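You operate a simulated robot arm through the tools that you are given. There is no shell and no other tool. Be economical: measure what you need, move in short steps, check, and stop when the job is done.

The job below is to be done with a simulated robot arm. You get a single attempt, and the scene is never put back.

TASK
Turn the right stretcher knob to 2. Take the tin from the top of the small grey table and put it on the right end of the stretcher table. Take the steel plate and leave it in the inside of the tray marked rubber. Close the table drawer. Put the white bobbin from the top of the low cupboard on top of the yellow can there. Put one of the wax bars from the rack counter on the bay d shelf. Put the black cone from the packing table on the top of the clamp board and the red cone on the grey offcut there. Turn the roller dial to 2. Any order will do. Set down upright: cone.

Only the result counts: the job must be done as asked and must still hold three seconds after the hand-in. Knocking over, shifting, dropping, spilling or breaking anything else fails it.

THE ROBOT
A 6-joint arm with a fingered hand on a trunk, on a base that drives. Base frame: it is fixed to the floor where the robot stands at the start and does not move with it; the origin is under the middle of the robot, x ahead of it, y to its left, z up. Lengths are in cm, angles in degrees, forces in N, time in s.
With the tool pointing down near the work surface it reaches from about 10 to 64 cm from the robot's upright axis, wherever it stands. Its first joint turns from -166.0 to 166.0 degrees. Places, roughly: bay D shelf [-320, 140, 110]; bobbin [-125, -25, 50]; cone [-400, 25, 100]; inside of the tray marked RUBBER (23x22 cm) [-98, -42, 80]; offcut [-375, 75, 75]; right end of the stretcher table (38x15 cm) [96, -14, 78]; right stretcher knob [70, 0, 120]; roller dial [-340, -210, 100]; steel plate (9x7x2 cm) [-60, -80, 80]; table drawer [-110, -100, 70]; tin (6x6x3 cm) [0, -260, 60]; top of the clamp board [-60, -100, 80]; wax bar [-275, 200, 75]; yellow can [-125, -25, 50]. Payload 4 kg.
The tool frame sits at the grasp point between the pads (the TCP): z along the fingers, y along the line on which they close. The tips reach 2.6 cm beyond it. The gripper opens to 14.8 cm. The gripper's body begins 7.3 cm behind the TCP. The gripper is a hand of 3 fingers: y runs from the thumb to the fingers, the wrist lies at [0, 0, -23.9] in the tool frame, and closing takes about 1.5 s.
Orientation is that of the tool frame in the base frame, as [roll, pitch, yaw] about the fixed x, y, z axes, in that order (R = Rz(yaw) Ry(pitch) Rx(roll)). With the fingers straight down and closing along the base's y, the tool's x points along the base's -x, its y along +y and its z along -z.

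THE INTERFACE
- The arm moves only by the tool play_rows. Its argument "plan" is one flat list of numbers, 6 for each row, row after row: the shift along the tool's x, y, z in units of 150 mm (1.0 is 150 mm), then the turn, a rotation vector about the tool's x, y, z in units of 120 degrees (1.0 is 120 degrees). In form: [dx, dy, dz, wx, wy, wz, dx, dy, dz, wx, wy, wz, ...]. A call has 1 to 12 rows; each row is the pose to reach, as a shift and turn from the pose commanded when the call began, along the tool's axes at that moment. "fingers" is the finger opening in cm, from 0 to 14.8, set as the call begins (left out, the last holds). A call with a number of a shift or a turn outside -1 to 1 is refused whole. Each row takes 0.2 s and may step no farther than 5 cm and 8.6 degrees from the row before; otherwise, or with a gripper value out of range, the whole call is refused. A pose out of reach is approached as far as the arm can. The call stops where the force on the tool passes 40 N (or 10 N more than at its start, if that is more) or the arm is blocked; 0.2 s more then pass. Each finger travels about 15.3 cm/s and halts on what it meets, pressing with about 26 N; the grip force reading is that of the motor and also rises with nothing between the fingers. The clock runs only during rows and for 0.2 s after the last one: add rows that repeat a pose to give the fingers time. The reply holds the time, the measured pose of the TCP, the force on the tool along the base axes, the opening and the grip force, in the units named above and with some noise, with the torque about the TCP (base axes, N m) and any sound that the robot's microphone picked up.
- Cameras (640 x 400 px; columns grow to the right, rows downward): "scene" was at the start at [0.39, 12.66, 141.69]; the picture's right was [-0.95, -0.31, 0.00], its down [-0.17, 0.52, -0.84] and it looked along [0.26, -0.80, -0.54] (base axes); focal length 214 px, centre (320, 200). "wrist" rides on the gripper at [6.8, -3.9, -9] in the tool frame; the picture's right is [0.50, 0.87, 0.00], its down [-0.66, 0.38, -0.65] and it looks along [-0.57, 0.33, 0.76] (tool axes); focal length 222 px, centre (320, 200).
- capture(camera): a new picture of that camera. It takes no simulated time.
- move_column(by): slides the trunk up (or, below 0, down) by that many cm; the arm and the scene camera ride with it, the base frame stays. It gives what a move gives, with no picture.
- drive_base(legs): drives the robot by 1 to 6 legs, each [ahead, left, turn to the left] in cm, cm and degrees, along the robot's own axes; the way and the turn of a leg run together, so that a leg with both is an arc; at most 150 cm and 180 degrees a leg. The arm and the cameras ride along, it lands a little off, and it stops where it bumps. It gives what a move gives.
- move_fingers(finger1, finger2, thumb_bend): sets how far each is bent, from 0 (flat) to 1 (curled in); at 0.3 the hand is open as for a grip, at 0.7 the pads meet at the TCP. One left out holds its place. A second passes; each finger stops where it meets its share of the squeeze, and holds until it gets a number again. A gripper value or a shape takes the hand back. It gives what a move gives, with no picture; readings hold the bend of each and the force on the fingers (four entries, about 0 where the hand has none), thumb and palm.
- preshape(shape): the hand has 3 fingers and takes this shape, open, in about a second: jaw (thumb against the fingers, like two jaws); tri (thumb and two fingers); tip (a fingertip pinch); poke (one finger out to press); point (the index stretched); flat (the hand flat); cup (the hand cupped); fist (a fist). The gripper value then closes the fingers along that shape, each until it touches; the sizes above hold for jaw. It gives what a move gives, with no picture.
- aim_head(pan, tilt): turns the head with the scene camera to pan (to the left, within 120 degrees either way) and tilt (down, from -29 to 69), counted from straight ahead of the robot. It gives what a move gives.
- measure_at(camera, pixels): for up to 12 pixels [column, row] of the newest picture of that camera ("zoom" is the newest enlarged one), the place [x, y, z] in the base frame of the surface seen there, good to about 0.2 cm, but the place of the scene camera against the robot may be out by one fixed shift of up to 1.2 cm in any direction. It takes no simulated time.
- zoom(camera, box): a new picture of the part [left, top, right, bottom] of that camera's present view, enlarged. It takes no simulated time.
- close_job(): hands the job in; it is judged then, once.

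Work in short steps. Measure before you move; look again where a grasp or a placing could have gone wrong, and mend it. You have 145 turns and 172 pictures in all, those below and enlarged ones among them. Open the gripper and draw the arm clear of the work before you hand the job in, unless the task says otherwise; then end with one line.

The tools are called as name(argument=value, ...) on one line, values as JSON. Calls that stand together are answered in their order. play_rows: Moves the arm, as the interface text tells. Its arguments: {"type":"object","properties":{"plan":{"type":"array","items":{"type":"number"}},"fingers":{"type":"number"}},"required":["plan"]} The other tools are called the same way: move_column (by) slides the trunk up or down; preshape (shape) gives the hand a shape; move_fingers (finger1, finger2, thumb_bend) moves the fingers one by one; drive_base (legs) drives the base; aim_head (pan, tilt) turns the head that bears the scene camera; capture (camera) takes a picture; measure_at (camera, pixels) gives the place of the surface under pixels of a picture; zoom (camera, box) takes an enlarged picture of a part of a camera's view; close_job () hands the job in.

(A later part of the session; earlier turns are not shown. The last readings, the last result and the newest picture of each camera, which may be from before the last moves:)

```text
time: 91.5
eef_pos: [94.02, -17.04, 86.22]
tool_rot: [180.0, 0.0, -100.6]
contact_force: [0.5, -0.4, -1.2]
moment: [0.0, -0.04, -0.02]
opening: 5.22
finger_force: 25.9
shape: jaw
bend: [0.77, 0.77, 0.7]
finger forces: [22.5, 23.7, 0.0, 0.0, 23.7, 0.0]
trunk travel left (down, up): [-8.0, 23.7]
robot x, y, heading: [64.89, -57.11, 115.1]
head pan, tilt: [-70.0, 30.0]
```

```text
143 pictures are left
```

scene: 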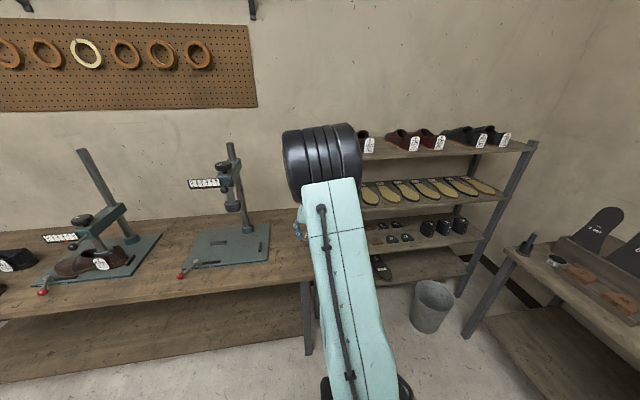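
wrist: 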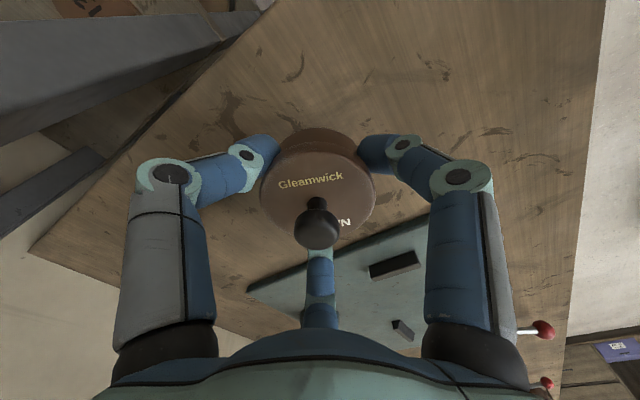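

I lower the tin 4.8 cm to the table and release with a modest opening because of the rack nearby.

play_rows(plan=[0, 0, 0.15, 0, 0, 0, 0, 0, 0.25, 0, 0, 0, 0, 0, 0.315, 0, 0, 0, 0, 0, 0.325, 0, 0, 0])

play_rows(plan=[0, 0, 0, 0, 0, 0, 0, 0, 0, 0, 0, 0, 0, 0, 0, 0, 0, 0, 0, 0, 0, 0, 0, 0], fingers=9)

play_rows(plan=[0, 0, -0.2, 0, 0, 0, 0, 0, -0.5, 0, 0, 0, 0, 0, -0.8, 0, 0, 0, 0, 0, -1, 0, 0, 0])

capture(camera="wrist")

```text
time: 92.5
eef_pos: [93.95, -17.05, 81.35]
tool_rot: [180.0, 0.0, -100.6]
contact_force: [-0.1, 0.5, -1.4]
moment: [0.04, -0.01, 0.01]
opening: 5.2
finger_force: 25.2
shape: jaw
bend: [0.77, 0.77, 0.7]
finger forces: [22.6, 23.9, 0.1, 0.0, 23.5, 0.1]
trunk travel left (down, up): [-8.0, 23.7]
robot x, y, heading: [64.82, -57.0, 114.7]
head pan, tilt: [-70.0, 30.0]
```

```text
time: 93.5
eef_pos: [94.01, -16.99, 81.36]
tool_rot: [-179.9, -0.1, -100.5]
contact_force: [-0.1, -0.3, 0.5]
moment: [-0.03, 0.02, -0.01]
opening: 8.92
finger_force: 0.1
shape: jaw
bend: [0.32, 0.32, 0.7]
finger forces: [0.0, 0.0, 0.0, 0.0, 0.1, 0.1]
trunk travel left (down, up): [-8.0, 23.7]
robot x, y, heading: [65.15, -57.08, 114.9]
head pan, tilt: [-70.0, 30.0]
```

```text
time: 94.5
eef_pos: [93.94, -17.02, 96.22]
tool_rot: [-179.9, 0.0, -100.6]
contact_force: [0.1, 0.5, 0.0]
moment: [0.04, 0.0, 0.01]
opening: 8.94
finger_force: 0.1
shape: jaw
bend: [0.32, 0.32, 0.7]
finger forces: [0.0, 0.0, 0.0, 0.0, 0.0, 0.0]
trunk travel left (down, up): [-8.0, 23.7]
robot x, y, heading: [65.1, -56.86, 114.9]
head pan, tilt: [-70.0, 30.0]
```

```text
142 pictures are left
```

wrist: 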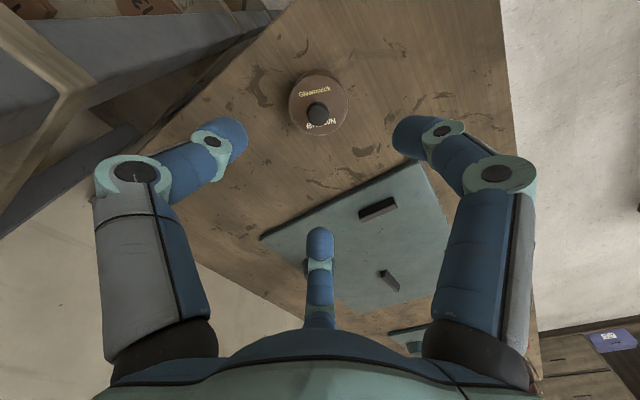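

The tin stands well on the table. I raise the trunk, back off, turn in the open floor, and look at the centre table.

move_column(by=18)

drive_base(legs=[[-14.6, 26.2, 0], [30.9, 15.8, 0], [0, 0, 180]])

aim_head(pan=-100, tilt=30)

capture(camera="scene")

```text
time: 96.5
eef_pos: [94.07, -17.02, 114.27]
tool_rot: [-180.0, 0.0, -100.5]
contact_force: [-0.3, 0.1, 0.4]
moment: [0.01, 0.01, 0.03]
opening: 8.95
finger_force: 0.1
shape: jaw
bend: [0.32, 0.32, 0.7]
finger forces: [0.1, 0.1, 0.1, 0.0, 0.1, 0.0]
trunk travel left (down, up): [-26.0, 5.7]
robot x, y, heading: [65.01, -57.07, 114.9]
head pan, tilt: [-70.0, 30.0]
```

```text
time: 108.5
eef_pos: [-9.2, -99.46, 114.38]
tool_rot: [180.0, 0.0, 78.1]
contact_force: [-0.6, -0.5, 0.9]
moment: [0.01, 0.03, -0.01]
opening: 8.93
finger_force: 0.1
shape: jaw
bend: [0.32, 0.32, 0.7]
finger forces: [0.0, 0.1, 0.0, 0.0, 0.0, 0.2]
trunk travel left (down, up): [-26.0, 5.7]
robot x, y, heading: [20.63, -60.32, -66.1]
head pan, tilt: [-70.0, 30.0]
```

```text
time: 109.5
eef_pos: [-9.34, -99.49, 114.23]
tool_rot: [-180.0, 0.1, 78.1]
contact_force: [-0.5, -0.1, -1.4]
moment: [0.01, -0.02, -0.02]
opening: 8.99
finger_force: 0.0
shape: jaw
bend: [0.32, 0.32, 0.7]
finger forces: [0.0, 0.0, 0.0, 0.0, 0.1, 0.1]
trunk travel left (down, up): [-26.0, 5.7]
robot x, y, heading: [20.0, -60.21, -66.4]
head pan, tilt: [-100.0, 30.0]
```

```text
141 pictures are left
```

scene: 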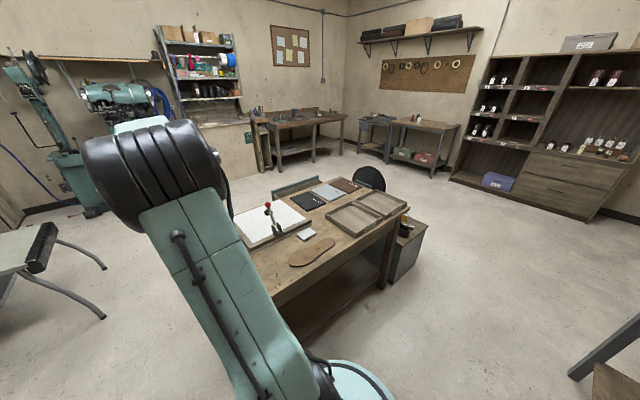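

I zoom on the centre table and measure its items.

zoom(camera="scene", box=[232, 150, 432, 275])

measure_at(camera="scene", pixels=[[306, 234], [268, 205], [255, 225], [300, 220], [308, 200], [345, 218], [380, 203], [405, 208], [318, 240], [335, 290], [405, 245], [420, 232]])

```text
3.20 times, centred on (332, 212) of scene
```

zoom: 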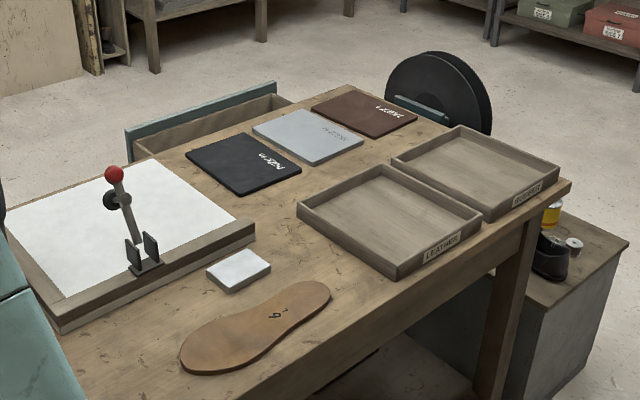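

```text
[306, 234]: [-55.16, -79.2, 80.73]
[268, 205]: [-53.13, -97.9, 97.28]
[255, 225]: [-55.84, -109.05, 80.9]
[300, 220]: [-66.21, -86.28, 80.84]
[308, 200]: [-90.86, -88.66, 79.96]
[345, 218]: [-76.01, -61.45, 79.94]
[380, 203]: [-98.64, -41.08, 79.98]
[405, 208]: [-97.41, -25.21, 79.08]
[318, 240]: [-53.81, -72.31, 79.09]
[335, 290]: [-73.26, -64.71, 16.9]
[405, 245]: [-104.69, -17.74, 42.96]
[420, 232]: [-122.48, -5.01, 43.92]
```

Steel plate at zoom (240,270) ≈ (-55,-79.5); RUBBER tray is the right one near (-98.6,-41). I drive so the hand is over the plate.

drive_base(legs=[[-36.4, -34.3, 0]])

play_rows(plan=[0, 0, 0.25, 0, 0, 0, 0, 0, 0.5, 0, 0, 0], fingers=14.8)

capture(camera="wrist")

```text
time: 113.1
eef_pos: [-55.44, -79.66, 114.35]
tool_rot: [-179.9, 0.0, 77.8]
contact_force: [0.7, -0.3, -0.2]
moment: [0.01, -0.02, -0.02]
opening: 8.93
finger_force: 0.0
shape: jaw
bend: [0.32, 0.32, 0.7]
finger forces: [0.0, 0.0, 0.0, 0.0, 0.0, 0.0]
trunk travel left (down, up): [-26.0, 5.7]
robot x, y, heading: [-25.61, -40.52, -66.5]
head pan, tilt: [-100.0, 30.0]
```

```text
time: 113.7
eef_pos: [-55.7, -79.41, 106.76]
tool_rot: [-179.9, 0.1, 77.8]
contact_force: [0.4, 0.5, 0.6]
moment: [0.03, 0.02, 0.03]
opening: 14.8
finger_force: 0.0
shape: jaw
bend: [0.3, 0.3, 0.3]
finger forces: [0.0, 0.1, 0.0, 0.1, 0.1, 0.0]
trunk travel left (down, up): [-26.0, 5.7]
robot x, y, heading: [-25.19, -40.08, -66.8]
head pan, tilt: [-100.0, 30.0]
```

```text
139 pictures are left
```

wrist: 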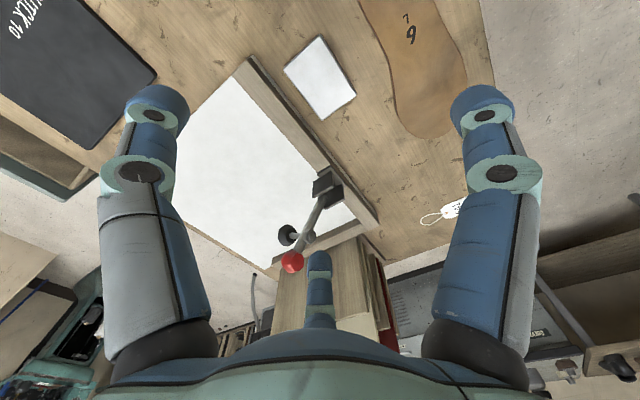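

The plate is at wrist (320,78). I measure corners and neighbours.

measure_at(camera="wrist", pixels=[[285, 70], [319, 38], [354, 96], [321, 118], [320, 78], [330, 182], [292, 262], [250, 65], [330, 170], [390, 100], [300, 110], [240, 150]])

```text
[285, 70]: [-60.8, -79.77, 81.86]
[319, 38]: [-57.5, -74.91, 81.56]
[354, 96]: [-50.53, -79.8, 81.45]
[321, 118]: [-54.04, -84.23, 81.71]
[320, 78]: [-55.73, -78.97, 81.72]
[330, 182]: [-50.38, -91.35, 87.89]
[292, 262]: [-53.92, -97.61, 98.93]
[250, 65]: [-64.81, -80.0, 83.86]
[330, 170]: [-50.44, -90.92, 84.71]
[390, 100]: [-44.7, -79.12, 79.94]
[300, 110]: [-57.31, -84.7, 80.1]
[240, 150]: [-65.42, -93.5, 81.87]
```

I also measure where the three fingertips actually are.

measure_at(camera="wrist", pixels=[[160, 95], [150, 116], [485, 95], [485, 116], [320, 255], [320, 280], [140, 172], [500, 174]])

```text
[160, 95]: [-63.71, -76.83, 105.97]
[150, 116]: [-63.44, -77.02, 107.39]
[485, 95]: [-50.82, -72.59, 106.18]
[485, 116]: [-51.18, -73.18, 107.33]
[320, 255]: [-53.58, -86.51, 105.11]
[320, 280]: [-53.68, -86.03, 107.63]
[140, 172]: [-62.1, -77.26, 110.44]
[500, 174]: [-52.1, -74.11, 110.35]
```

The digits sit 120° apart around the TCP. For the rectangular plate I try the "tip" shape and look at it.

preshape(shape="tip")

capture(camera="wrist")

```text
time: 114.6
eef_pos: [-55.8, -79.6, 106.79]
tool_rot: [-179.9, -0.1, 77.8]
contact_force: [-0.2, 0.1, -0.2]
moment: [0.01, -0.02, 0.02]
opening: 14.8
finger_force: 0.0
shape: tip
bend: [0.3, 0.3, 0.3]
finger forces: [0.0, 0.0, 0.0, 0.1, 0.1, 0.0]
trunk travel left (down, up): [-26.0, 5.7]
robot x, y, heading: [-25.54, -40.44, -66.7]
head pan, tilt: [-100.0, 30.0]
```

```text
138 pictures are left
```

wrist: 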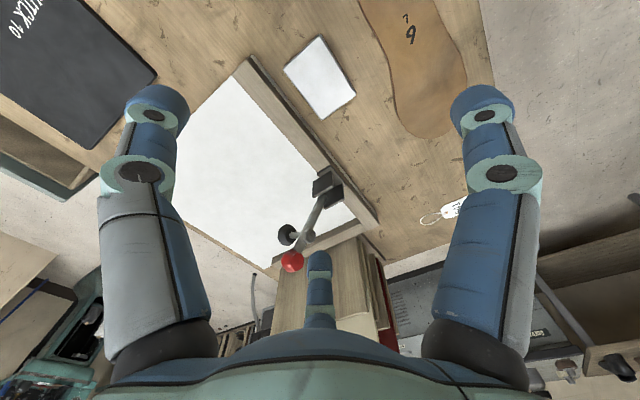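

The open shape is the same. I go back to jaw and turn the hand so the thumb comes on the free (+n) side and the two fingers straddle the board-side corners.

preshape(shape="jaw")

play_rows(plan=[0, 0, 0, 0, 0, 0.07, 0, 0, 0, 0, 0, 0.14, 0, 0, 0, 0, 0, 0.21, 0, 0, 0, 0, 0, 0.28, 0, 0, 0, 0, 0, 0.35, 0, 0, 0, 0, 0, 0.42, 0, 0, 0, 0, 0, 0.49, 0, 0, 0, 0, 0, 0.56, 0, 0, 0, 0, 0, 0.63, 0, 0, 0, 0, 0, 0.7, 0, 0, 0, 0, 0, 0.77, 0, 0, 0, 0, 0, 0.84])

play_rows(plan=[0, 0, 0, 0, 0, 0.05, 0, 0, 0.15, 0, 0, 0.092, 0, 0, 0.4, 0, 0, 0.092, 0, 0, 0.6, 0, 0, 0.092])

capture(camera="wrist")

```text
time: 115.5
eef_pos: [-55.69, -79.59, 106.89]
tool_rot: [-180.0, 0.0, 77.8]
contact_force: [0.4, 0.2, 0.3]
moment: [0.07, -0.02, -0.02]
opening: 14.79
finger_force: 0.1
shape: jaw
bend: [0.3, 0.3, 0.3]
finger forces: [0.0, 0.0, 0.1, 0.0, 0.1, 0.0]
trunk travel left (down, up): [-26.0, 5.7]
robot x, y, heading: [-25.55, -40.45, -66.5]
head pan, tilt: [-100.0, 30.0]
```

```text
time: 118.1
eef_pos: [-55.59, -79.53, 106.97]
tool_rot: [-179.9, 0.1, -23.2]
contact_force: [0.2, 0.2, 0.0]
moment: [0.01, -0.01, 0.0]
opening: 14.76
finger_force: 0.1
shape: jaw
bend: [0.3, 0.3, 0.3]
finger forces: [0.0, 0.0, 0.0, 0.0, 0.1, 0.0]
trunk travel left (down, up): [-26.0, 5.7]
robot x, y, heading: [-25.79, -40.45, -66.7]
head pan, tilt: [-100.0, 30.0]
```

```text
time: 119.1
eef_pos: [-55.48, -79.46, 97.68]
tool_rot: [180.0, 0.0, -34.1]
contact_force: [-0.3, -1.1, -0.3]
moment: [0.0, 0.0, 0.0]
opening: 14.78
finger_force: 0.0
shape: jaw
bend: [0.3, 0.3, 0.3]
finger forces: [0.0, 0.0, 0.1, 0.0, 0.0, 0.0]
trunk travel left (down, up): [-26.0, 5.7]
robot x, y, heading: [-25.57, -40.06, -66.6]
head pan, tilt: [-100.0, 30.0]
```

```text
137 pictures are left
```

wrist: 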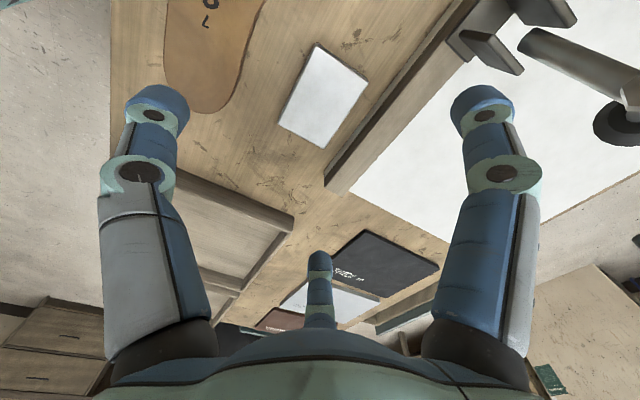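

I measure board edge, clamp block, insole edge and plate corners again.

measure_at(camera="wrist", pixels=[[318, 46], [366, 80], [322, 147], [279, 120], [470, 60], [520, 70], [485, 30], [470, 5], [325, 185], [395, 115], [240, 90], [290, 215]])

```text
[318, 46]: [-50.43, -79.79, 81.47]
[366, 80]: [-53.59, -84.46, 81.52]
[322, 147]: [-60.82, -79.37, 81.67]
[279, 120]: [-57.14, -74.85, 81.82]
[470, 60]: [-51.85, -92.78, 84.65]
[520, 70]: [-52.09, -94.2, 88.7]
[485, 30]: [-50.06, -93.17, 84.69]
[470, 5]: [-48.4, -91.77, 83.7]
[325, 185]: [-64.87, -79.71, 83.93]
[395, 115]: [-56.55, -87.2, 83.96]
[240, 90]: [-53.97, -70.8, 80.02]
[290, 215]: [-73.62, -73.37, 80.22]
```

I check the insole edge nearest to the thumb.

measure_at(camera="wrist", pixels=[[235, 82], [246, 55], [254, 30], [262, 8], [275, 40], [225, 100]])

```text
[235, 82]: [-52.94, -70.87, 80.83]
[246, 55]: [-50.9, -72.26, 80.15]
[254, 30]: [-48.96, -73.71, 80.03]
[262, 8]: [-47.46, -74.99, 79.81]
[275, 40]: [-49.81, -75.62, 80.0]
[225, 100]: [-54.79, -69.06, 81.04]
```

All clear with opening 12.5. I descend to z≈83.1.

play_rows(plan=[0.01, 0.01, 0.25, 0, 0, 0.014, 0.01, 0.01, 0.5, 0, 0, 0.014, 0.01, 0.01, 0.75, 0, 0, 0.014, 0.01, 0.01, 0.9, 0, 0, 0.014, 0.01, 0.01, 0.973, 0, 0, 0.014], fingers=12.5)

capture(camera="wrist")

```text
time: 120.3
eef_pos: [-55.64, -79.9, 83.14]
tool_rot: [180.0, -0.1, -35.8]
contact_force: [-0.3, 0.2, 0.6]
moment: [0.02, -0.01, 0.04]
opening: 12.5
finger_force: 0.1
shape: jaw
bend: [0.25, 0.25, 0.41]
finger forces: [0.0, 0.0, 0.1, 0.0, 0.0, 0.0]
trunk travel left (down, up): [-26.0, 5.7]
robot x, y, heading: [-25.77, -40.91, -66.9]
head pan, tilt: [-100.0, 30.0]
```

```text
136 pictures are left
```

wrist: 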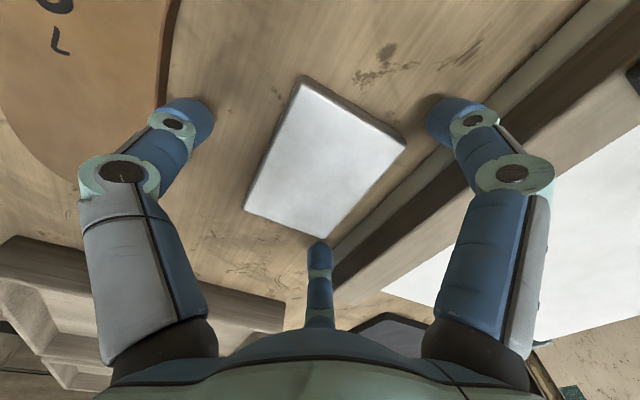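

The digits straddle the plate as planned. I close.

play_rows(plan=[0, 0, 0, 0, 0, 0, 0, 0, 0, 0, 0, 0, 0, 0, 0, 0, 0, 0, 0, 0, 0, 0, 0, 0, 0, 0, 0, 0, 0, 0, 0, 0, 0, 0, 0, 0, 0, 0, 0, 0, 0, 0], fingers=4)

capture(camera="wrist")

```text
time: 121.9
eef_pos: [-55.66, -79.95, 83.27]
tool_rot: [-180.0, -0.1, -35.7]
contact_force: [0.0, 0.8, -0.9]
moment: [-0.01, -0.07, 0.0]
opening: 8.09
finger_force: 26.0
shape: jaw
bend: [0.31, 0.3, 0.7]
finger forces: [21.8, 22.0, 0.0, 0.0, 22.5, 0.0]
trunk travel left (down, up): [-26.0, 5.7]
robot x, y, heading: [-25.6, -40.59, -66.6]
head pan, tilt: [-100.0, 30.0]
```

```text
135 pictures are left
```

wrist: 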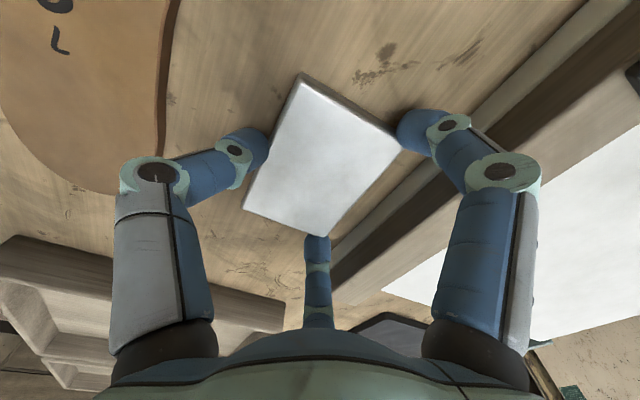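

Three contacts of ~22 N, thumb flat on the long side. I lift and check.

play_rows(plan=[0, 0, -0.1, 0, 0, 0, 0, 0, -0.3, 0, 0, 0, 0, 0, -0.6, 0, 0, 0, 0, 0, -0.9, 0, 0, 0])

capture(camera="wrist")

zoom(camera="scene", box=[340, 160, 640, 347])

```text
time: 122.9
eef_pos: [-55.49, -79.87, 96.69]
tool_rot: [180.0, 0.0, -35.7]
contact_force: [0.9, 1.2, -7.9]
moment: [-0.03, 0.03, 0.0]
opening: 8.03
finger_force: 26.1
shape: jaw
bend: [0.31, 0.3, 0.7]
finger forces: [22.5, 22.6, 0.1, 0.0, 22.6, 0.1]
trunk travel left (down, up): [-26.0, 5.7]
robot x, y, heading: [-25.62, -40.72, -66.9]
head pan, tilt: [-100.0, 30.0]
```

```text
134 pictures are left
```

wrist: 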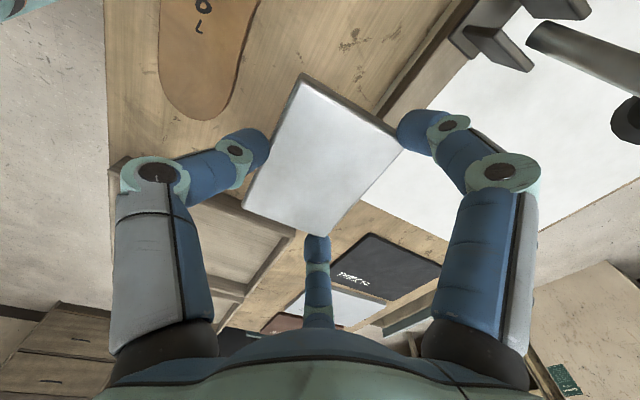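

```text
2.13 times, centred on (490, 254) of scene
```

zoom: 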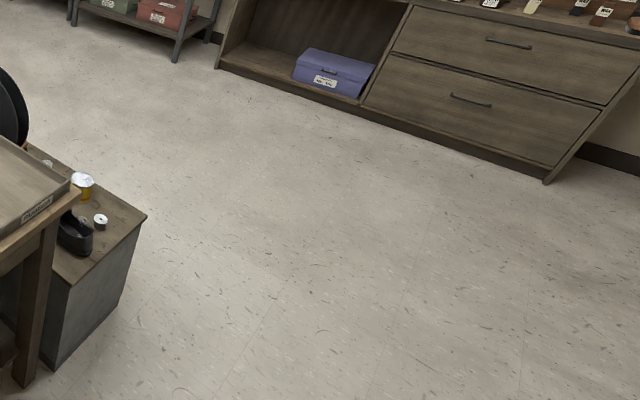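

The plate is held level. I look at the cupboard and tray area, aiming the head that way.

aim_head(pan=-130, tilt=40)

aim_head(pan=-118, tilt=42)

capture(camera="scene")

```text
time: 123.7
eef_pos: [-55.53, -79.89, 96.7]
tool_rot: [-180.0, 0.1, -35.7]
contact_force: [0.4, -0.3, -7.5]
moment: [-0.04, 0.02, 0.02]
opening: 8.03
finger_force: 25.8
shape: jaw
bend: [0.31, 0.3, 0.7]
finger forces: [22.5, 22.6, 0.0, 0.0, 22.5, 0.0]
trunk travel left (down, up): [-26.0, 5.7]
robot x, y, heading: [-25.56, -40.2, -66.5]
head pan, tilt: [-120.3, 40.0]
```

```text
time: 124.3
eef_pos: [-55.53, -79.77, 96.49]
tool_rot: [179.9, 0.0, -35.7]
contact_force: [0.1, 0.8, -7.7]
moment: [-0.01, 0.0, 0.02]
opening: 8.05
finger_force: 26.5
shape: jaw
bend: [0.31, 0.3, 0.7]
finger forces: [22.4, 22.6, 0.0, 0.0, 22.5, 0.0]
trunk travel left (down, up): [-26.0, 5.7]
robot x, y, heading: [-25.07, -40.55, -66.8]
head pan, tilt: [-118.0, 42.0]
```

```text
132 pictures are left
```

scene: 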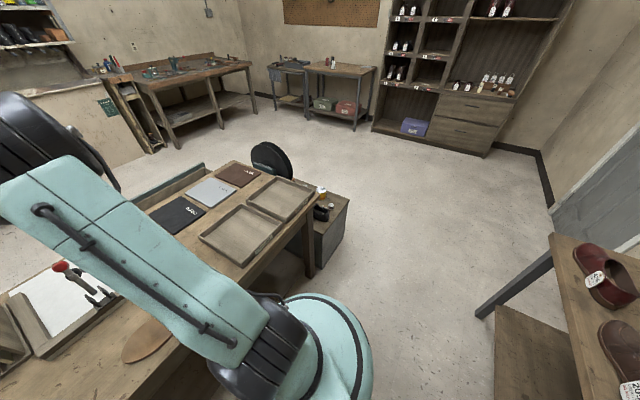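

I zoom on trays and cupboard.

zoom(camera="scene", box=[190, 140, 370, 252])

measure_at(camera="scene", pixels=[[280, 199], [250, 205], [283, 222], [312, 188], [276, 177], [320, 268], [345, 238], [349, 198], [314, 234], [322, 188], [318, 190]])

```text
3.56 times, centred on (280, 196) of scene
```

zoom: 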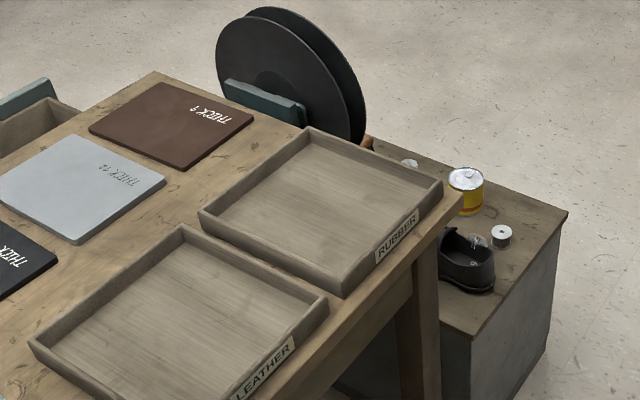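

```text
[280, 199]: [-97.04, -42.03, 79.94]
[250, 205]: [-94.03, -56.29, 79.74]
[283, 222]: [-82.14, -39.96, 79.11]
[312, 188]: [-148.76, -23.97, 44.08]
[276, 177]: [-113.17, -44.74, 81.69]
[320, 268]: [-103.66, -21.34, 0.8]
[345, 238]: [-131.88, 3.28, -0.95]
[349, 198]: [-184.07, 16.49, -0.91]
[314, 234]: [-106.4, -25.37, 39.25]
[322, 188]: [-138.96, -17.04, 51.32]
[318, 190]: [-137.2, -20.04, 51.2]
```

RUBBER tray interior centre ≈ (-97.5,-42.2) with wrist-shift. I drive along the table so the plate hangs over it.

drive_base(legs=[[-51.2, -23.6, 0]])

capture(camera="wrist")

```text
time: 127.5
eef_pos: [-97.36, -42.76, 96.69]
tool_rot: [-180.0, -0.1, -36.0]
contact_force: [0.3, 0.9, -6.9]
moment: [-0.04, 0.0, 0.01]
opening: 8.05
finger_force: 26.6
shape: jaw
bend: [0.31, 0.3, 0.7]
finger forces: [22.5, 22.6, 0.0, 0.1, 22.3, 0.0]
trunk travel left (down, up): [-26.0, 5.7]
robot x, y, heading: [-67.05, -3.62, -66.9]
head pan, tilt: [-118.0, 42.0]
```

```text
130 pictures are left
```

wrist: 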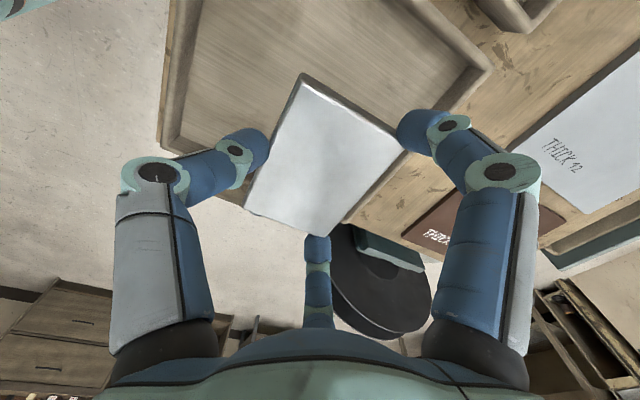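

I measure the tray walls and floor through the wrist camera.

measure_at(camera="wrist", pixels=[[484, 70], [467, 68], [300, 40], [230, 60], [165, 140], [180, 130], [400, 90], [180, 20], [440, 110]])

```text
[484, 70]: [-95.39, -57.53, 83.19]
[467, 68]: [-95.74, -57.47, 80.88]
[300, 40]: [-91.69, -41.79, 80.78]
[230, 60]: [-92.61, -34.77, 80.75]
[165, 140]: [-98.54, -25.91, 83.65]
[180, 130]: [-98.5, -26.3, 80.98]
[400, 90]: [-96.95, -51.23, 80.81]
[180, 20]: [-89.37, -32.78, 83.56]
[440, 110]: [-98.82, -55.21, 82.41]
```

Tray floor z=80.8, walls 83.5. I centre slightly and lower to 84.0, then release.

play_rows(plan=[-0.1, -0.05, 0.2, 0, 0, 0, -0.1, -0.05, 0.45, 0, 0, 0, -0.1, -0.05, 0.7, 0, 0, 0, -0.1, -0.05, 0.82, 0, 0, 0, -0.1, -0.05, 0.85, 0, 0, 0])

play_rows(plan=[0, 0, 0, 0, 0, 0, 0, 0, 0, 0, 0, 0, 0, 0, 0, 0, 0, 0, 0, 0, 0, 0, 0, 0], fingers=12.5)

play_rows(plan=[0, 0, -0.2, 0, 0, 0, 0, 0, -0.5, 0, 0, 0, 0, 0, -0.8, 0, 0, 0, 0, 0, -1, 0, 0, 0])

capture(camera="wrist")

```text
time: 128.8
eef_pos: [-98.21, -41.29, 83.94]
tool_rot: [179.9, -0.1, -36.1]
contact_force: [-0.1, 0.8, 0.1]
moment: [0.07, -0.05, 0.02]
opening: 8.02
finger_force: 26.1
shape: jaw
bend: [0.31, 0.3, 0.7]
finger forces: [22.1, 22.8, 0.0, 0.0, 23.5, 0.0]
trunk travel left (down, up): [-26.0, 5.7]
robot x, y, heading: [-66.77, -3.47, -67.0]
head pan, tilt: [-118.0, 42.0]
```

```text
time: 129.8
eef_pos: [-98.2, -41.18, 83.86]
tool_rot: [-179.9, 0.1, -36.2]
contact_force: [1.0, -0.1, 0.3]
moment: [-0.01, -0.03, -0.01]
opening: 12.46
finger_force: 0.0
shape: jaw
bend: [0.25, 0.25, 0.41]
finger forces: [0.0, 0.0, 0.0, 0.0, 0.0, 0.0]
trunk travel left (down, up): [-26.0, 5.7]
robot x, y, heading: [-67.35, -3.54, -67.0]
head pan, tilt: [-118.0, 42.0]
```

```text
time: 130.8
eef_pos: [-98.17, -41.32, 99.01]
tool_rot: [-179.9, 0.0, -36.1]
contact_force: [-0.8, -0.3, 0.2]
moment: [0.03, 0.02, -0.05]
opening: 12.5
finger_force: 0.0
shape: jaw
bend: [0.25, 0.25, 0.41]
finger forces: [0.0, 0.0, 0.1, 0.0, 0.0, 0.0]
trunk travel left (down, up): [-26.0, 5.7]
robot x, y, heading: [-66.97, -3.82, -66.8]
head pan, tilt: [-118.0, 42.0]
```

```text
129 pictures are left
```

wrist: 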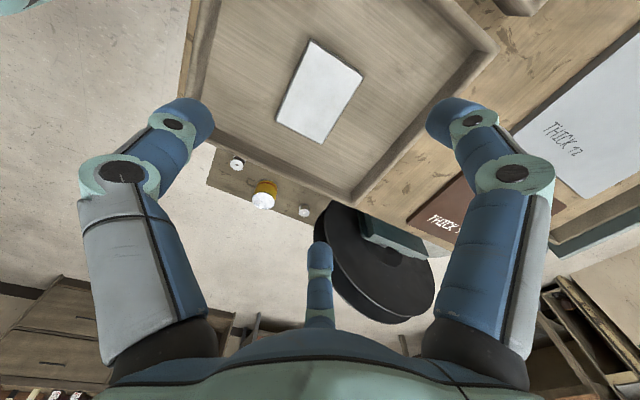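

The plate lies in the tray. Now the can and two bobbins on the cupboard: I zoom on both views.

zoom(camera="wrist", box=[205, 140, 333, 220])

measure_at(camera="wrist", pixels=[[237, 163], [262, 198], [262, 188], [305, 211], [230, 185], [218, 170], [285, 200], [210, 183]])

```text
5.00 times, centred on (269, 180) of wrist
```

zoom: 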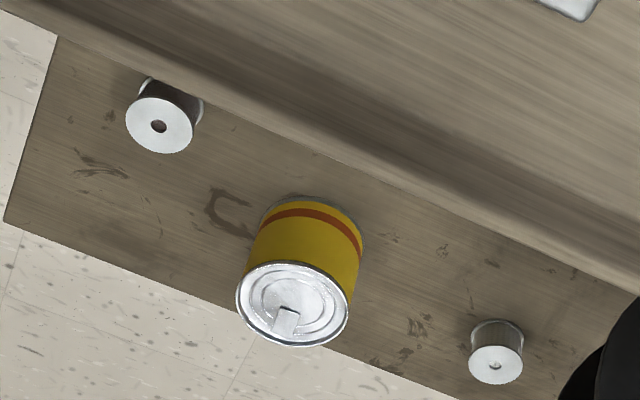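

```text
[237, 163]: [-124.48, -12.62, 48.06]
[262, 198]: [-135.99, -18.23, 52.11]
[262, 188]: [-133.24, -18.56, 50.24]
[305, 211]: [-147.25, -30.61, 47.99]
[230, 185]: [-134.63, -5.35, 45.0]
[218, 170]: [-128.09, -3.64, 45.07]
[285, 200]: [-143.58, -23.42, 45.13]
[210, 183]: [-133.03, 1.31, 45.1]
```

Two bobbins; I zoom tighter to tell which is the white one.

zoom(camera="wrist", box=[221, 150, 253, 170])

zoom(camera="wrist", box=[290, 198, 322, 218])

capture(camera="scene")

```text
16.00 times, centred on (237, 160) of wrist
```

zoom: 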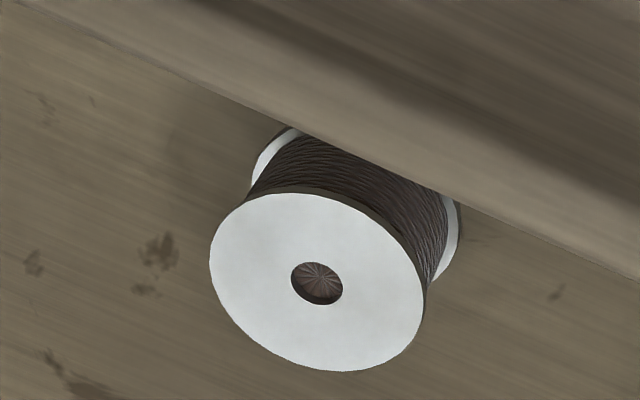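

```text
16.00 times, centred on (306, 208) of wrist
```

zoom: 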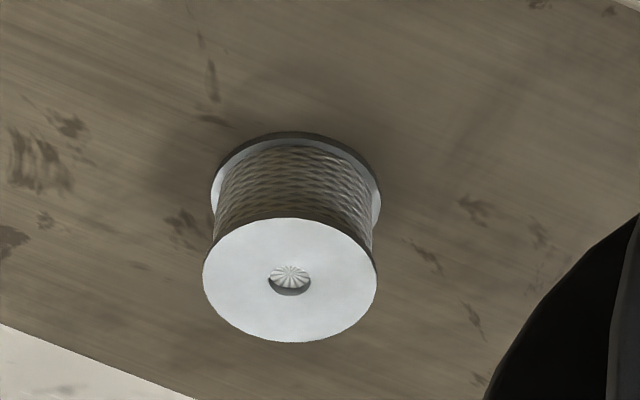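

```text
125 pictures are left
```

scene: 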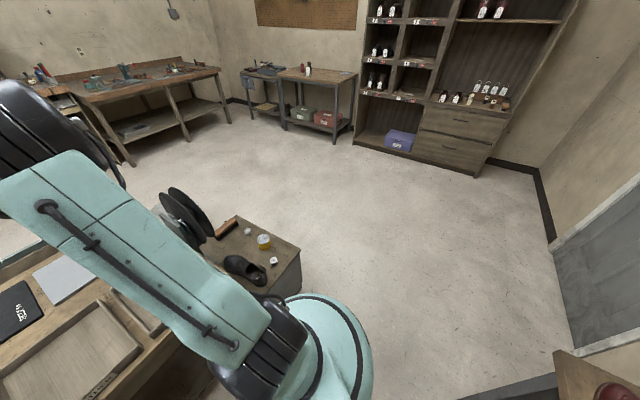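

The bobbin with light thread and white core at (-147,-30.6) is the white one; the other has dark thread. I drive around the cupboard to its far end and turn the arm towards it.

drive_base(legs=[[-66.2, -18.6, 0], [18.5, -90.5, 0], [0, 0, 93.8]])

aim_head(pan=-40, tilt=45)

capture(camera="scene")

capture(camera="wrist")

```text
time: 146.4
eef_pos: [-146.71, -29.15, 98.96]
tool_rot: [180.0, 0.0, 58.0]
contact_force: [-0.6, 0.3, -0.1]
moment: [-0.03, -0.01, -0.05]
opening: 12.48
finger_force: 0.0
shape: jaw
bend: [0.25, 0.25, 0.41]
finger forces: [0.0, 0.0, 0.0, 0.1, 0.0, 0.0]
trunk travel left (down, up): [-26.0, 5.7]
robot x, y, heading: [-186.58, -1.12, 26.7]
head pan, tilt: [-118.0, 42.0]
```

```text
time: 148.0
eef_pos: [-146.67, -29.19, 98.88]
tool_rot: [-180.0, 0.1, 57.9]
contact_force: [-0.3, -0.1, 0.0]
moment: [-0.04, 0.0, 0.05]
opening: 12.49
finger_force: 0.0
shape: jaw
bend: [0.25, 0.25, 0.41]
finger forces: [0.0, 0.0, 0.0, 0.0, 0.1, 0.1]
trunk travel left (down, up): [-26.0, 5.7]
robot x, y, heading: [-186.37, -0.71, 26.9]
head pan, tilt: [-40.0, 45.0]
```

```text
124 pictures are left
```

scene: 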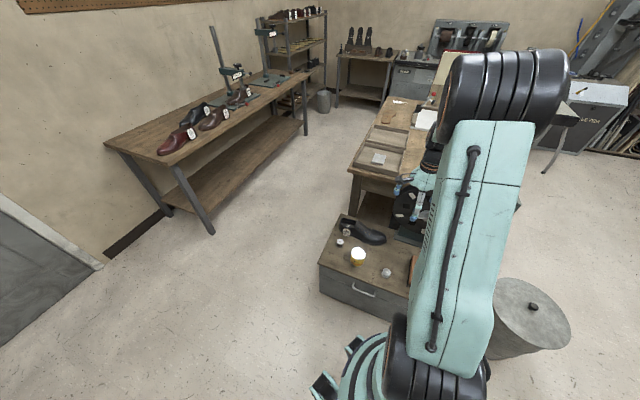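

```text
123 pictures are left
```

wrist: 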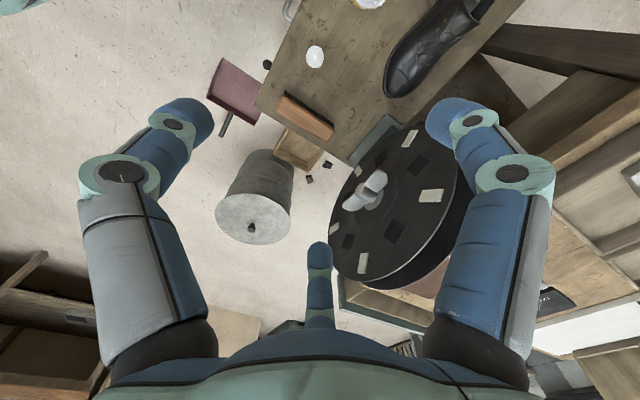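

A grey cylinder stands near the robot's right, and a large disc by the table end. I measure them and the bobbin.

measure_at(camera="wrist", pixels=[[315, 57], [307, 57], [323, 57], [370, 2], [250, 215], [222, 215], [340, 240], [400, 180], [450, 120], [370, 190], [300, 115], [240, 90]])

zoom(camera="wrist", box=[267, 0, 395, 80])

measure_at(camera="scene", pixels=[[530, 320], [495, 290], [569, 330], [500, 345], [357, 255], [385, 272], [340, 241], [344, 231]])

```text
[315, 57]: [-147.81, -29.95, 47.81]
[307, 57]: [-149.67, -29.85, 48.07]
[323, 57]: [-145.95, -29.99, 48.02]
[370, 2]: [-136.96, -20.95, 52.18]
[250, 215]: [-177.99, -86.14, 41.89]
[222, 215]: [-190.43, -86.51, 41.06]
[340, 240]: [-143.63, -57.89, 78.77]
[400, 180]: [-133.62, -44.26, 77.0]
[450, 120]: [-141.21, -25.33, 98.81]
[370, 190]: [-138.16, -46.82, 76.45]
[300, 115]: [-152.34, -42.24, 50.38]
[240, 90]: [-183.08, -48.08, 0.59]
```

```text
5.00 times, centred on (331, 40) of wrist
```

zoom: 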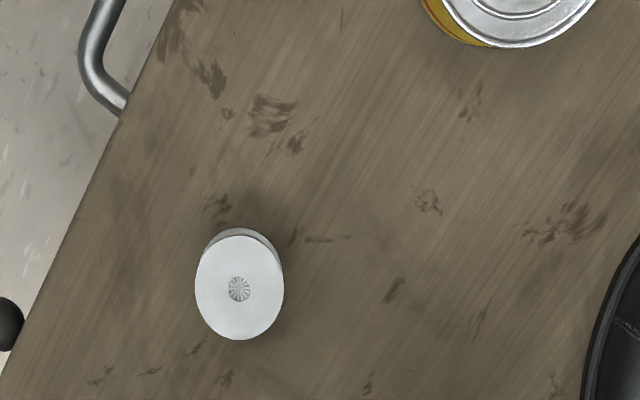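

```text
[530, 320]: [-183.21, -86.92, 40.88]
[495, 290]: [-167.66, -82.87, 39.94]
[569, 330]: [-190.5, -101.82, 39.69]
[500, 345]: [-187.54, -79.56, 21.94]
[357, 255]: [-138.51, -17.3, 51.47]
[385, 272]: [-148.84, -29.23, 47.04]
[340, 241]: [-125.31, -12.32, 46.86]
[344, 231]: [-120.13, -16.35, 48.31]
```

Bobbin centre (-147.8,-29.9), top 48, cupboard top 45.1; can top 52.15. I lower the trunk and narrow the fingers to 8, then look again.

move_column(by=-26)

play_rows(plan=[-0.04, -0.018, 0.25, 0, 0, 0, -0.081, -0.035, 0.5, 0, 0, 0, -0.081, -0.035, 0.75, 0, 0, 0, -0.081, -0.035, 0.9, 0, 0, 0], fingers=8)

capture(camera="wrist")

```text
time: 150.6
eef_pos: [-146.74, -29.23, 73.02]
tool_rot: [179.9, 0.0, 57.9]
contact_force: [-0.3, 0.3, -1.0]
moment: [-0.07, -0.02, 0.01]
opening: 12.48
finger_force: 0.2
shape: jaw
bend: [0.25, 0.25, 0.41]
finger forces: [0.0, 0.0, 0.0, 0.0, 0.0, 0.1]
trunk travel left (down, up): [0.0, 31.7]
robot x, y, heading: [-186.3, -0.8, 27.1]
head pan, tilt: [-40.0, 45.0]
```

```text
time: 151.6
eef_pos: [-147.74, -30.12, 59.54]
tool_rot: [179.9, -0.1, 58.0]
contact_force: [-0.2, 0.0, 0.6]
moment: [0.01, 0.01, 0.01]
opening: 8.08
finger_force: 0.0
shape: jaw
bend: [0.34, 0.34, 0.7]
finger forces: [0.1, 0.0, 0.0, 0.1, 0.0, 0.0]
trunk travel left (down, up): [0.0, 31.7]
robot x, y, heading: [-186.79, -0.87, 27.0]
head pan, tilt: [-40.0, 45.0]
```

```text
121 pictures are left
```

wrist: 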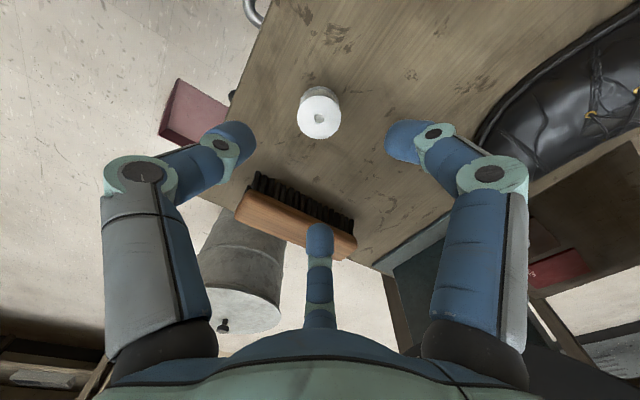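

A brush lies behind the third finger. I measure clearance.

measure_at(camera="wrist", pixels=[[319, 118], [300, 117], [339, 112], [320, 98], [320, 137], [350, 218], [250, 180], [305, 195], [320, 240], [320, 228], [235, 130], [395, 135]])

zoom(camera="wrist", box=[280, 70, 360, 120])

```text
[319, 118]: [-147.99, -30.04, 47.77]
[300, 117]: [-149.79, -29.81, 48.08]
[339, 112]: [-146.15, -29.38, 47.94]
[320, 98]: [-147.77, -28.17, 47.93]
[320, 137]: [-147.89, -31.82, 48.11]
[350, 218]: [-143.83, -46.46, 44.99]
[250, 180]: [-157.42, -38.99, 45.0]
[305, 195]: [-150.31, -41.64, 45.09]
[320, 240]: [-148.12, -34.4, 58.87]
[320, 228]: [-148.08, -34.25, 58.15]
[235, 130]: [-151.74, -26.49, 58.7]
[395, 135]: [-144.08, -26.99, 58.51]
```

```text
8.00 times, centred on (320, 95) of wrist
```

zoom: 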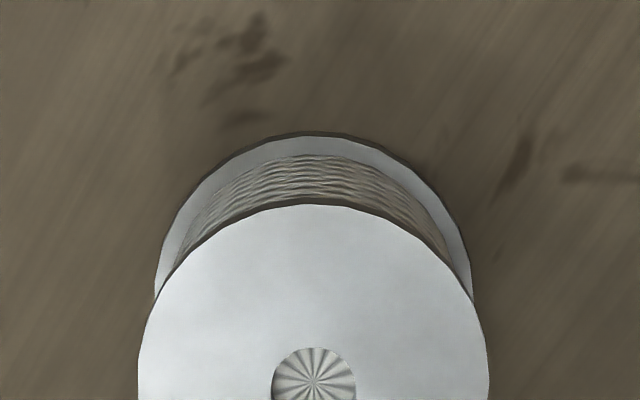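

White bobbin confirmed. I descend and close on it.

play_rows(plan=[-0.005, -0.01, 0.25, 0, 0, 0, -0.005, -0.01, 0.5, 0, 0, 0, -0.005, -0.01, 0.7, 0, 0, 0, -0.005, -0.01, 0.755, 0, 0, 0])

play_rows(plan=[0, 0, 0, 0, 0, 0, 0, 0, 0, 0, 0, 0, 0, 0, 0, 0, 0, 0, 0, 0, 0, 0, 0, 0, 0, 0, 0, 0, 0, 0], fingers=2)

play_rows(plan=[0, 0, -0.1, 0, 0, 0, 0, 0, -0.4, 0, 0, 0, 0, 0, -0.7, 0, 0, 0, 0, 0, -0.9, 0, 0, 0])

capture(camera="wrist")

```text
time: 152.6
eef_pos: [-147.84, -30.09, 48.17]
tool_rot: [-180.0, 0.0, 57.9]
contact_force: [0.1, 0.4, -0.3]
moment: [0.0, 0.0, -0.01]
opening: 8.07
finger_force: 0.1
shape: jaw
bend: [0.34, 0.34, 0.7]
finger forces: [0.1, 0.1, 0.0, 0.0, 0.1, 0.1]
trunk travel left (down, up): [0.0, 31.7]
robot x, y, heading: [-186.84, -0.61, 27.1]
head pan, tilt: [-40.0, 45.0]
```

```text
time: 153.8
eef_pos: [-147.93, -29.98, 48.06]
tool_rot: [-180.0, 0.0, 57.9]
contact_force: [-0.2, -0.4, -0.4]
moment: [0.0, 0.0, 0.01]
opening: 3.47
finger_force: 26.2
shape: jaw
bend: [0.76, 0.76, 0.7]
finger forces: [23.3, 23.3, 0.1, 0.0, 23.4, 0.0]
trunk travel left (down, up): [0.0, 31.7]
robot x, y, heading: [-186.39, -0.65, 26.9]
head pan, tilt: [-40.0, 45.0]
```

```text
time: 154.8
eef_pos: [-147.94, -30.04, 61.81]
tool_rot: [-179.9, 0.0, 57.9]
contact_force: [-0.6, 0.3, 0.6]
moment: [-0.02, 0.01, 0.0]
opening: 3.48
finger_force: 26.0
shape: jaw
bend: [0.76, 0.76, 0.7]
finger forces: [23.2, 23.4, 0.0, 0.1, 23.4, 0.0]
trunk travel left (down, up): [0.0, 31.7]
robot x, y, heading: [-186.83, -1.09, 26.9]
head pan, tilt: [-40.0, 45.0]
```

```text
119 pictures are left
```

wrist: 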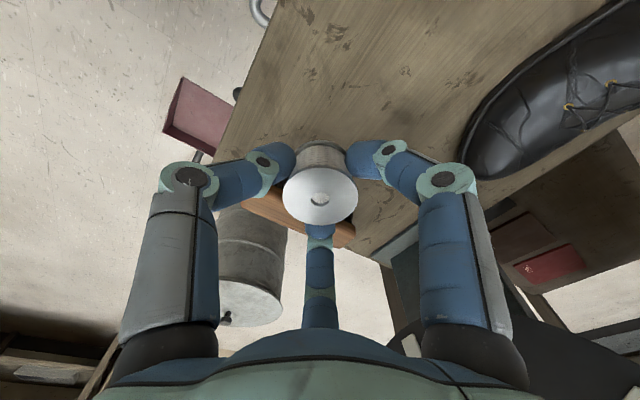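

Held. I move most of the way towards the can at this height and look.

play_rows(plan=[0.25, 0.06, 0, 0, 0, 0, 0.5, 0.12, 0, 0, 0, 0, 0.7, 0.17, 0, 0, 0, 0])

capture(camera="wrist")

capture(camera="scene")

```text
time: 155.6
eef_pos: [-140.04, -22.52, 61.85]
tool_rot: [-180.0, -0.1, 58.0]
contact_force: [0.7, -1.3, -0.3]
moment: [0.0, 0.03, -0.02]
opening: 3.48
finger_force: 26.1
shape: jaw
bend: [0.76, 0.76, 0.7]
finger forces: [23.4, 23.5, 0.0, 0.0, 23.2, 0.0]
trunk travel left (down, up): [0.0, 31.7]
robot x, y, heading: [-186.47, -0.87, 26.8]
head pan, tilt: [-40.0, 45.0]
```

```text
118 pictures are left
```

wrist: 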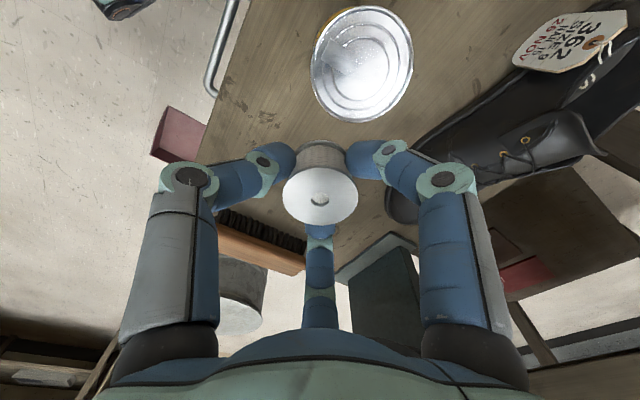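

```text
117 pictures are left
```

scene: 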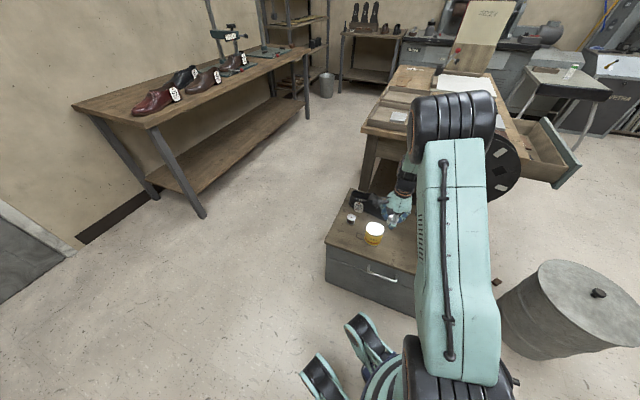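

I measure the can's rim.

measure_at(camera="wrist", pixels=[[316, 68], [410, 58], [370, 10], [355, 118], [362, 62], [500, 130], [455, 115], [540, 150], [405, 200]])

```text
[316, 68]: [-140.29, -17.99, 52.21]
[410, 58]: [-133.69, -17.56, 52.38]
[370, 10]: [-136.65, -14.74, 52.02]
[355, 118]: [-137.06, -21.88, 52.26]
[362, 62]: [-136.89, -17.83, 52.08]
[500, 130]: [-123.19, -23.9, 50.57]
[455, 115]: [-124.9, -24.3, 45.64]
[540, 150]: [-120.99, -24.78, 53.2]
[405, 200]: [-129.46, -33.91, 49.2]
```

Can centre (-136.95,-18.15), lid z≈52.1. I move over it, lower the bobbin, release and rise.

play_rows(plan=[0.2, 0.01, 0, 0, 0, 0, 0.356, 0.02, 0, 0, 0, 0, 0.356, 0.02, 0.25, 0, 0, 0, 0.356, 0.02, 0.4, 0, 0, 0, 0.356, 0.02, 0.447, 0, 0, 0])

capture(camera="wrist")

```text
time: 156.8
eef_pos: [-137.08, -18.07, 55.36]
tool_rot: [179.5, -0.1, 58.0]
contact_force: [-3.3, 1.0, 37.7]
moment: [0.05, 0.18, 0.01]
opening: 3.64
finger_force: 25.8
shape: jaw
bend: [0.77, 0.77, 0.71]
finger forces: [28.7, 30.3, 0.1, 0.0, 32.4, 0.0]
trunk travel left (down, up): [0.0, 31.7]
robot x, y, heading: [-186.51, -0.9, 26.9]
head pan, tilt: [-40.0, 45.0]
```

```text
116 pictures are left
```

wrist: 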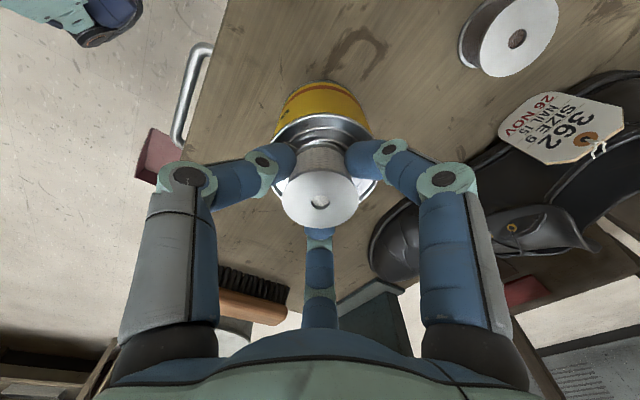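

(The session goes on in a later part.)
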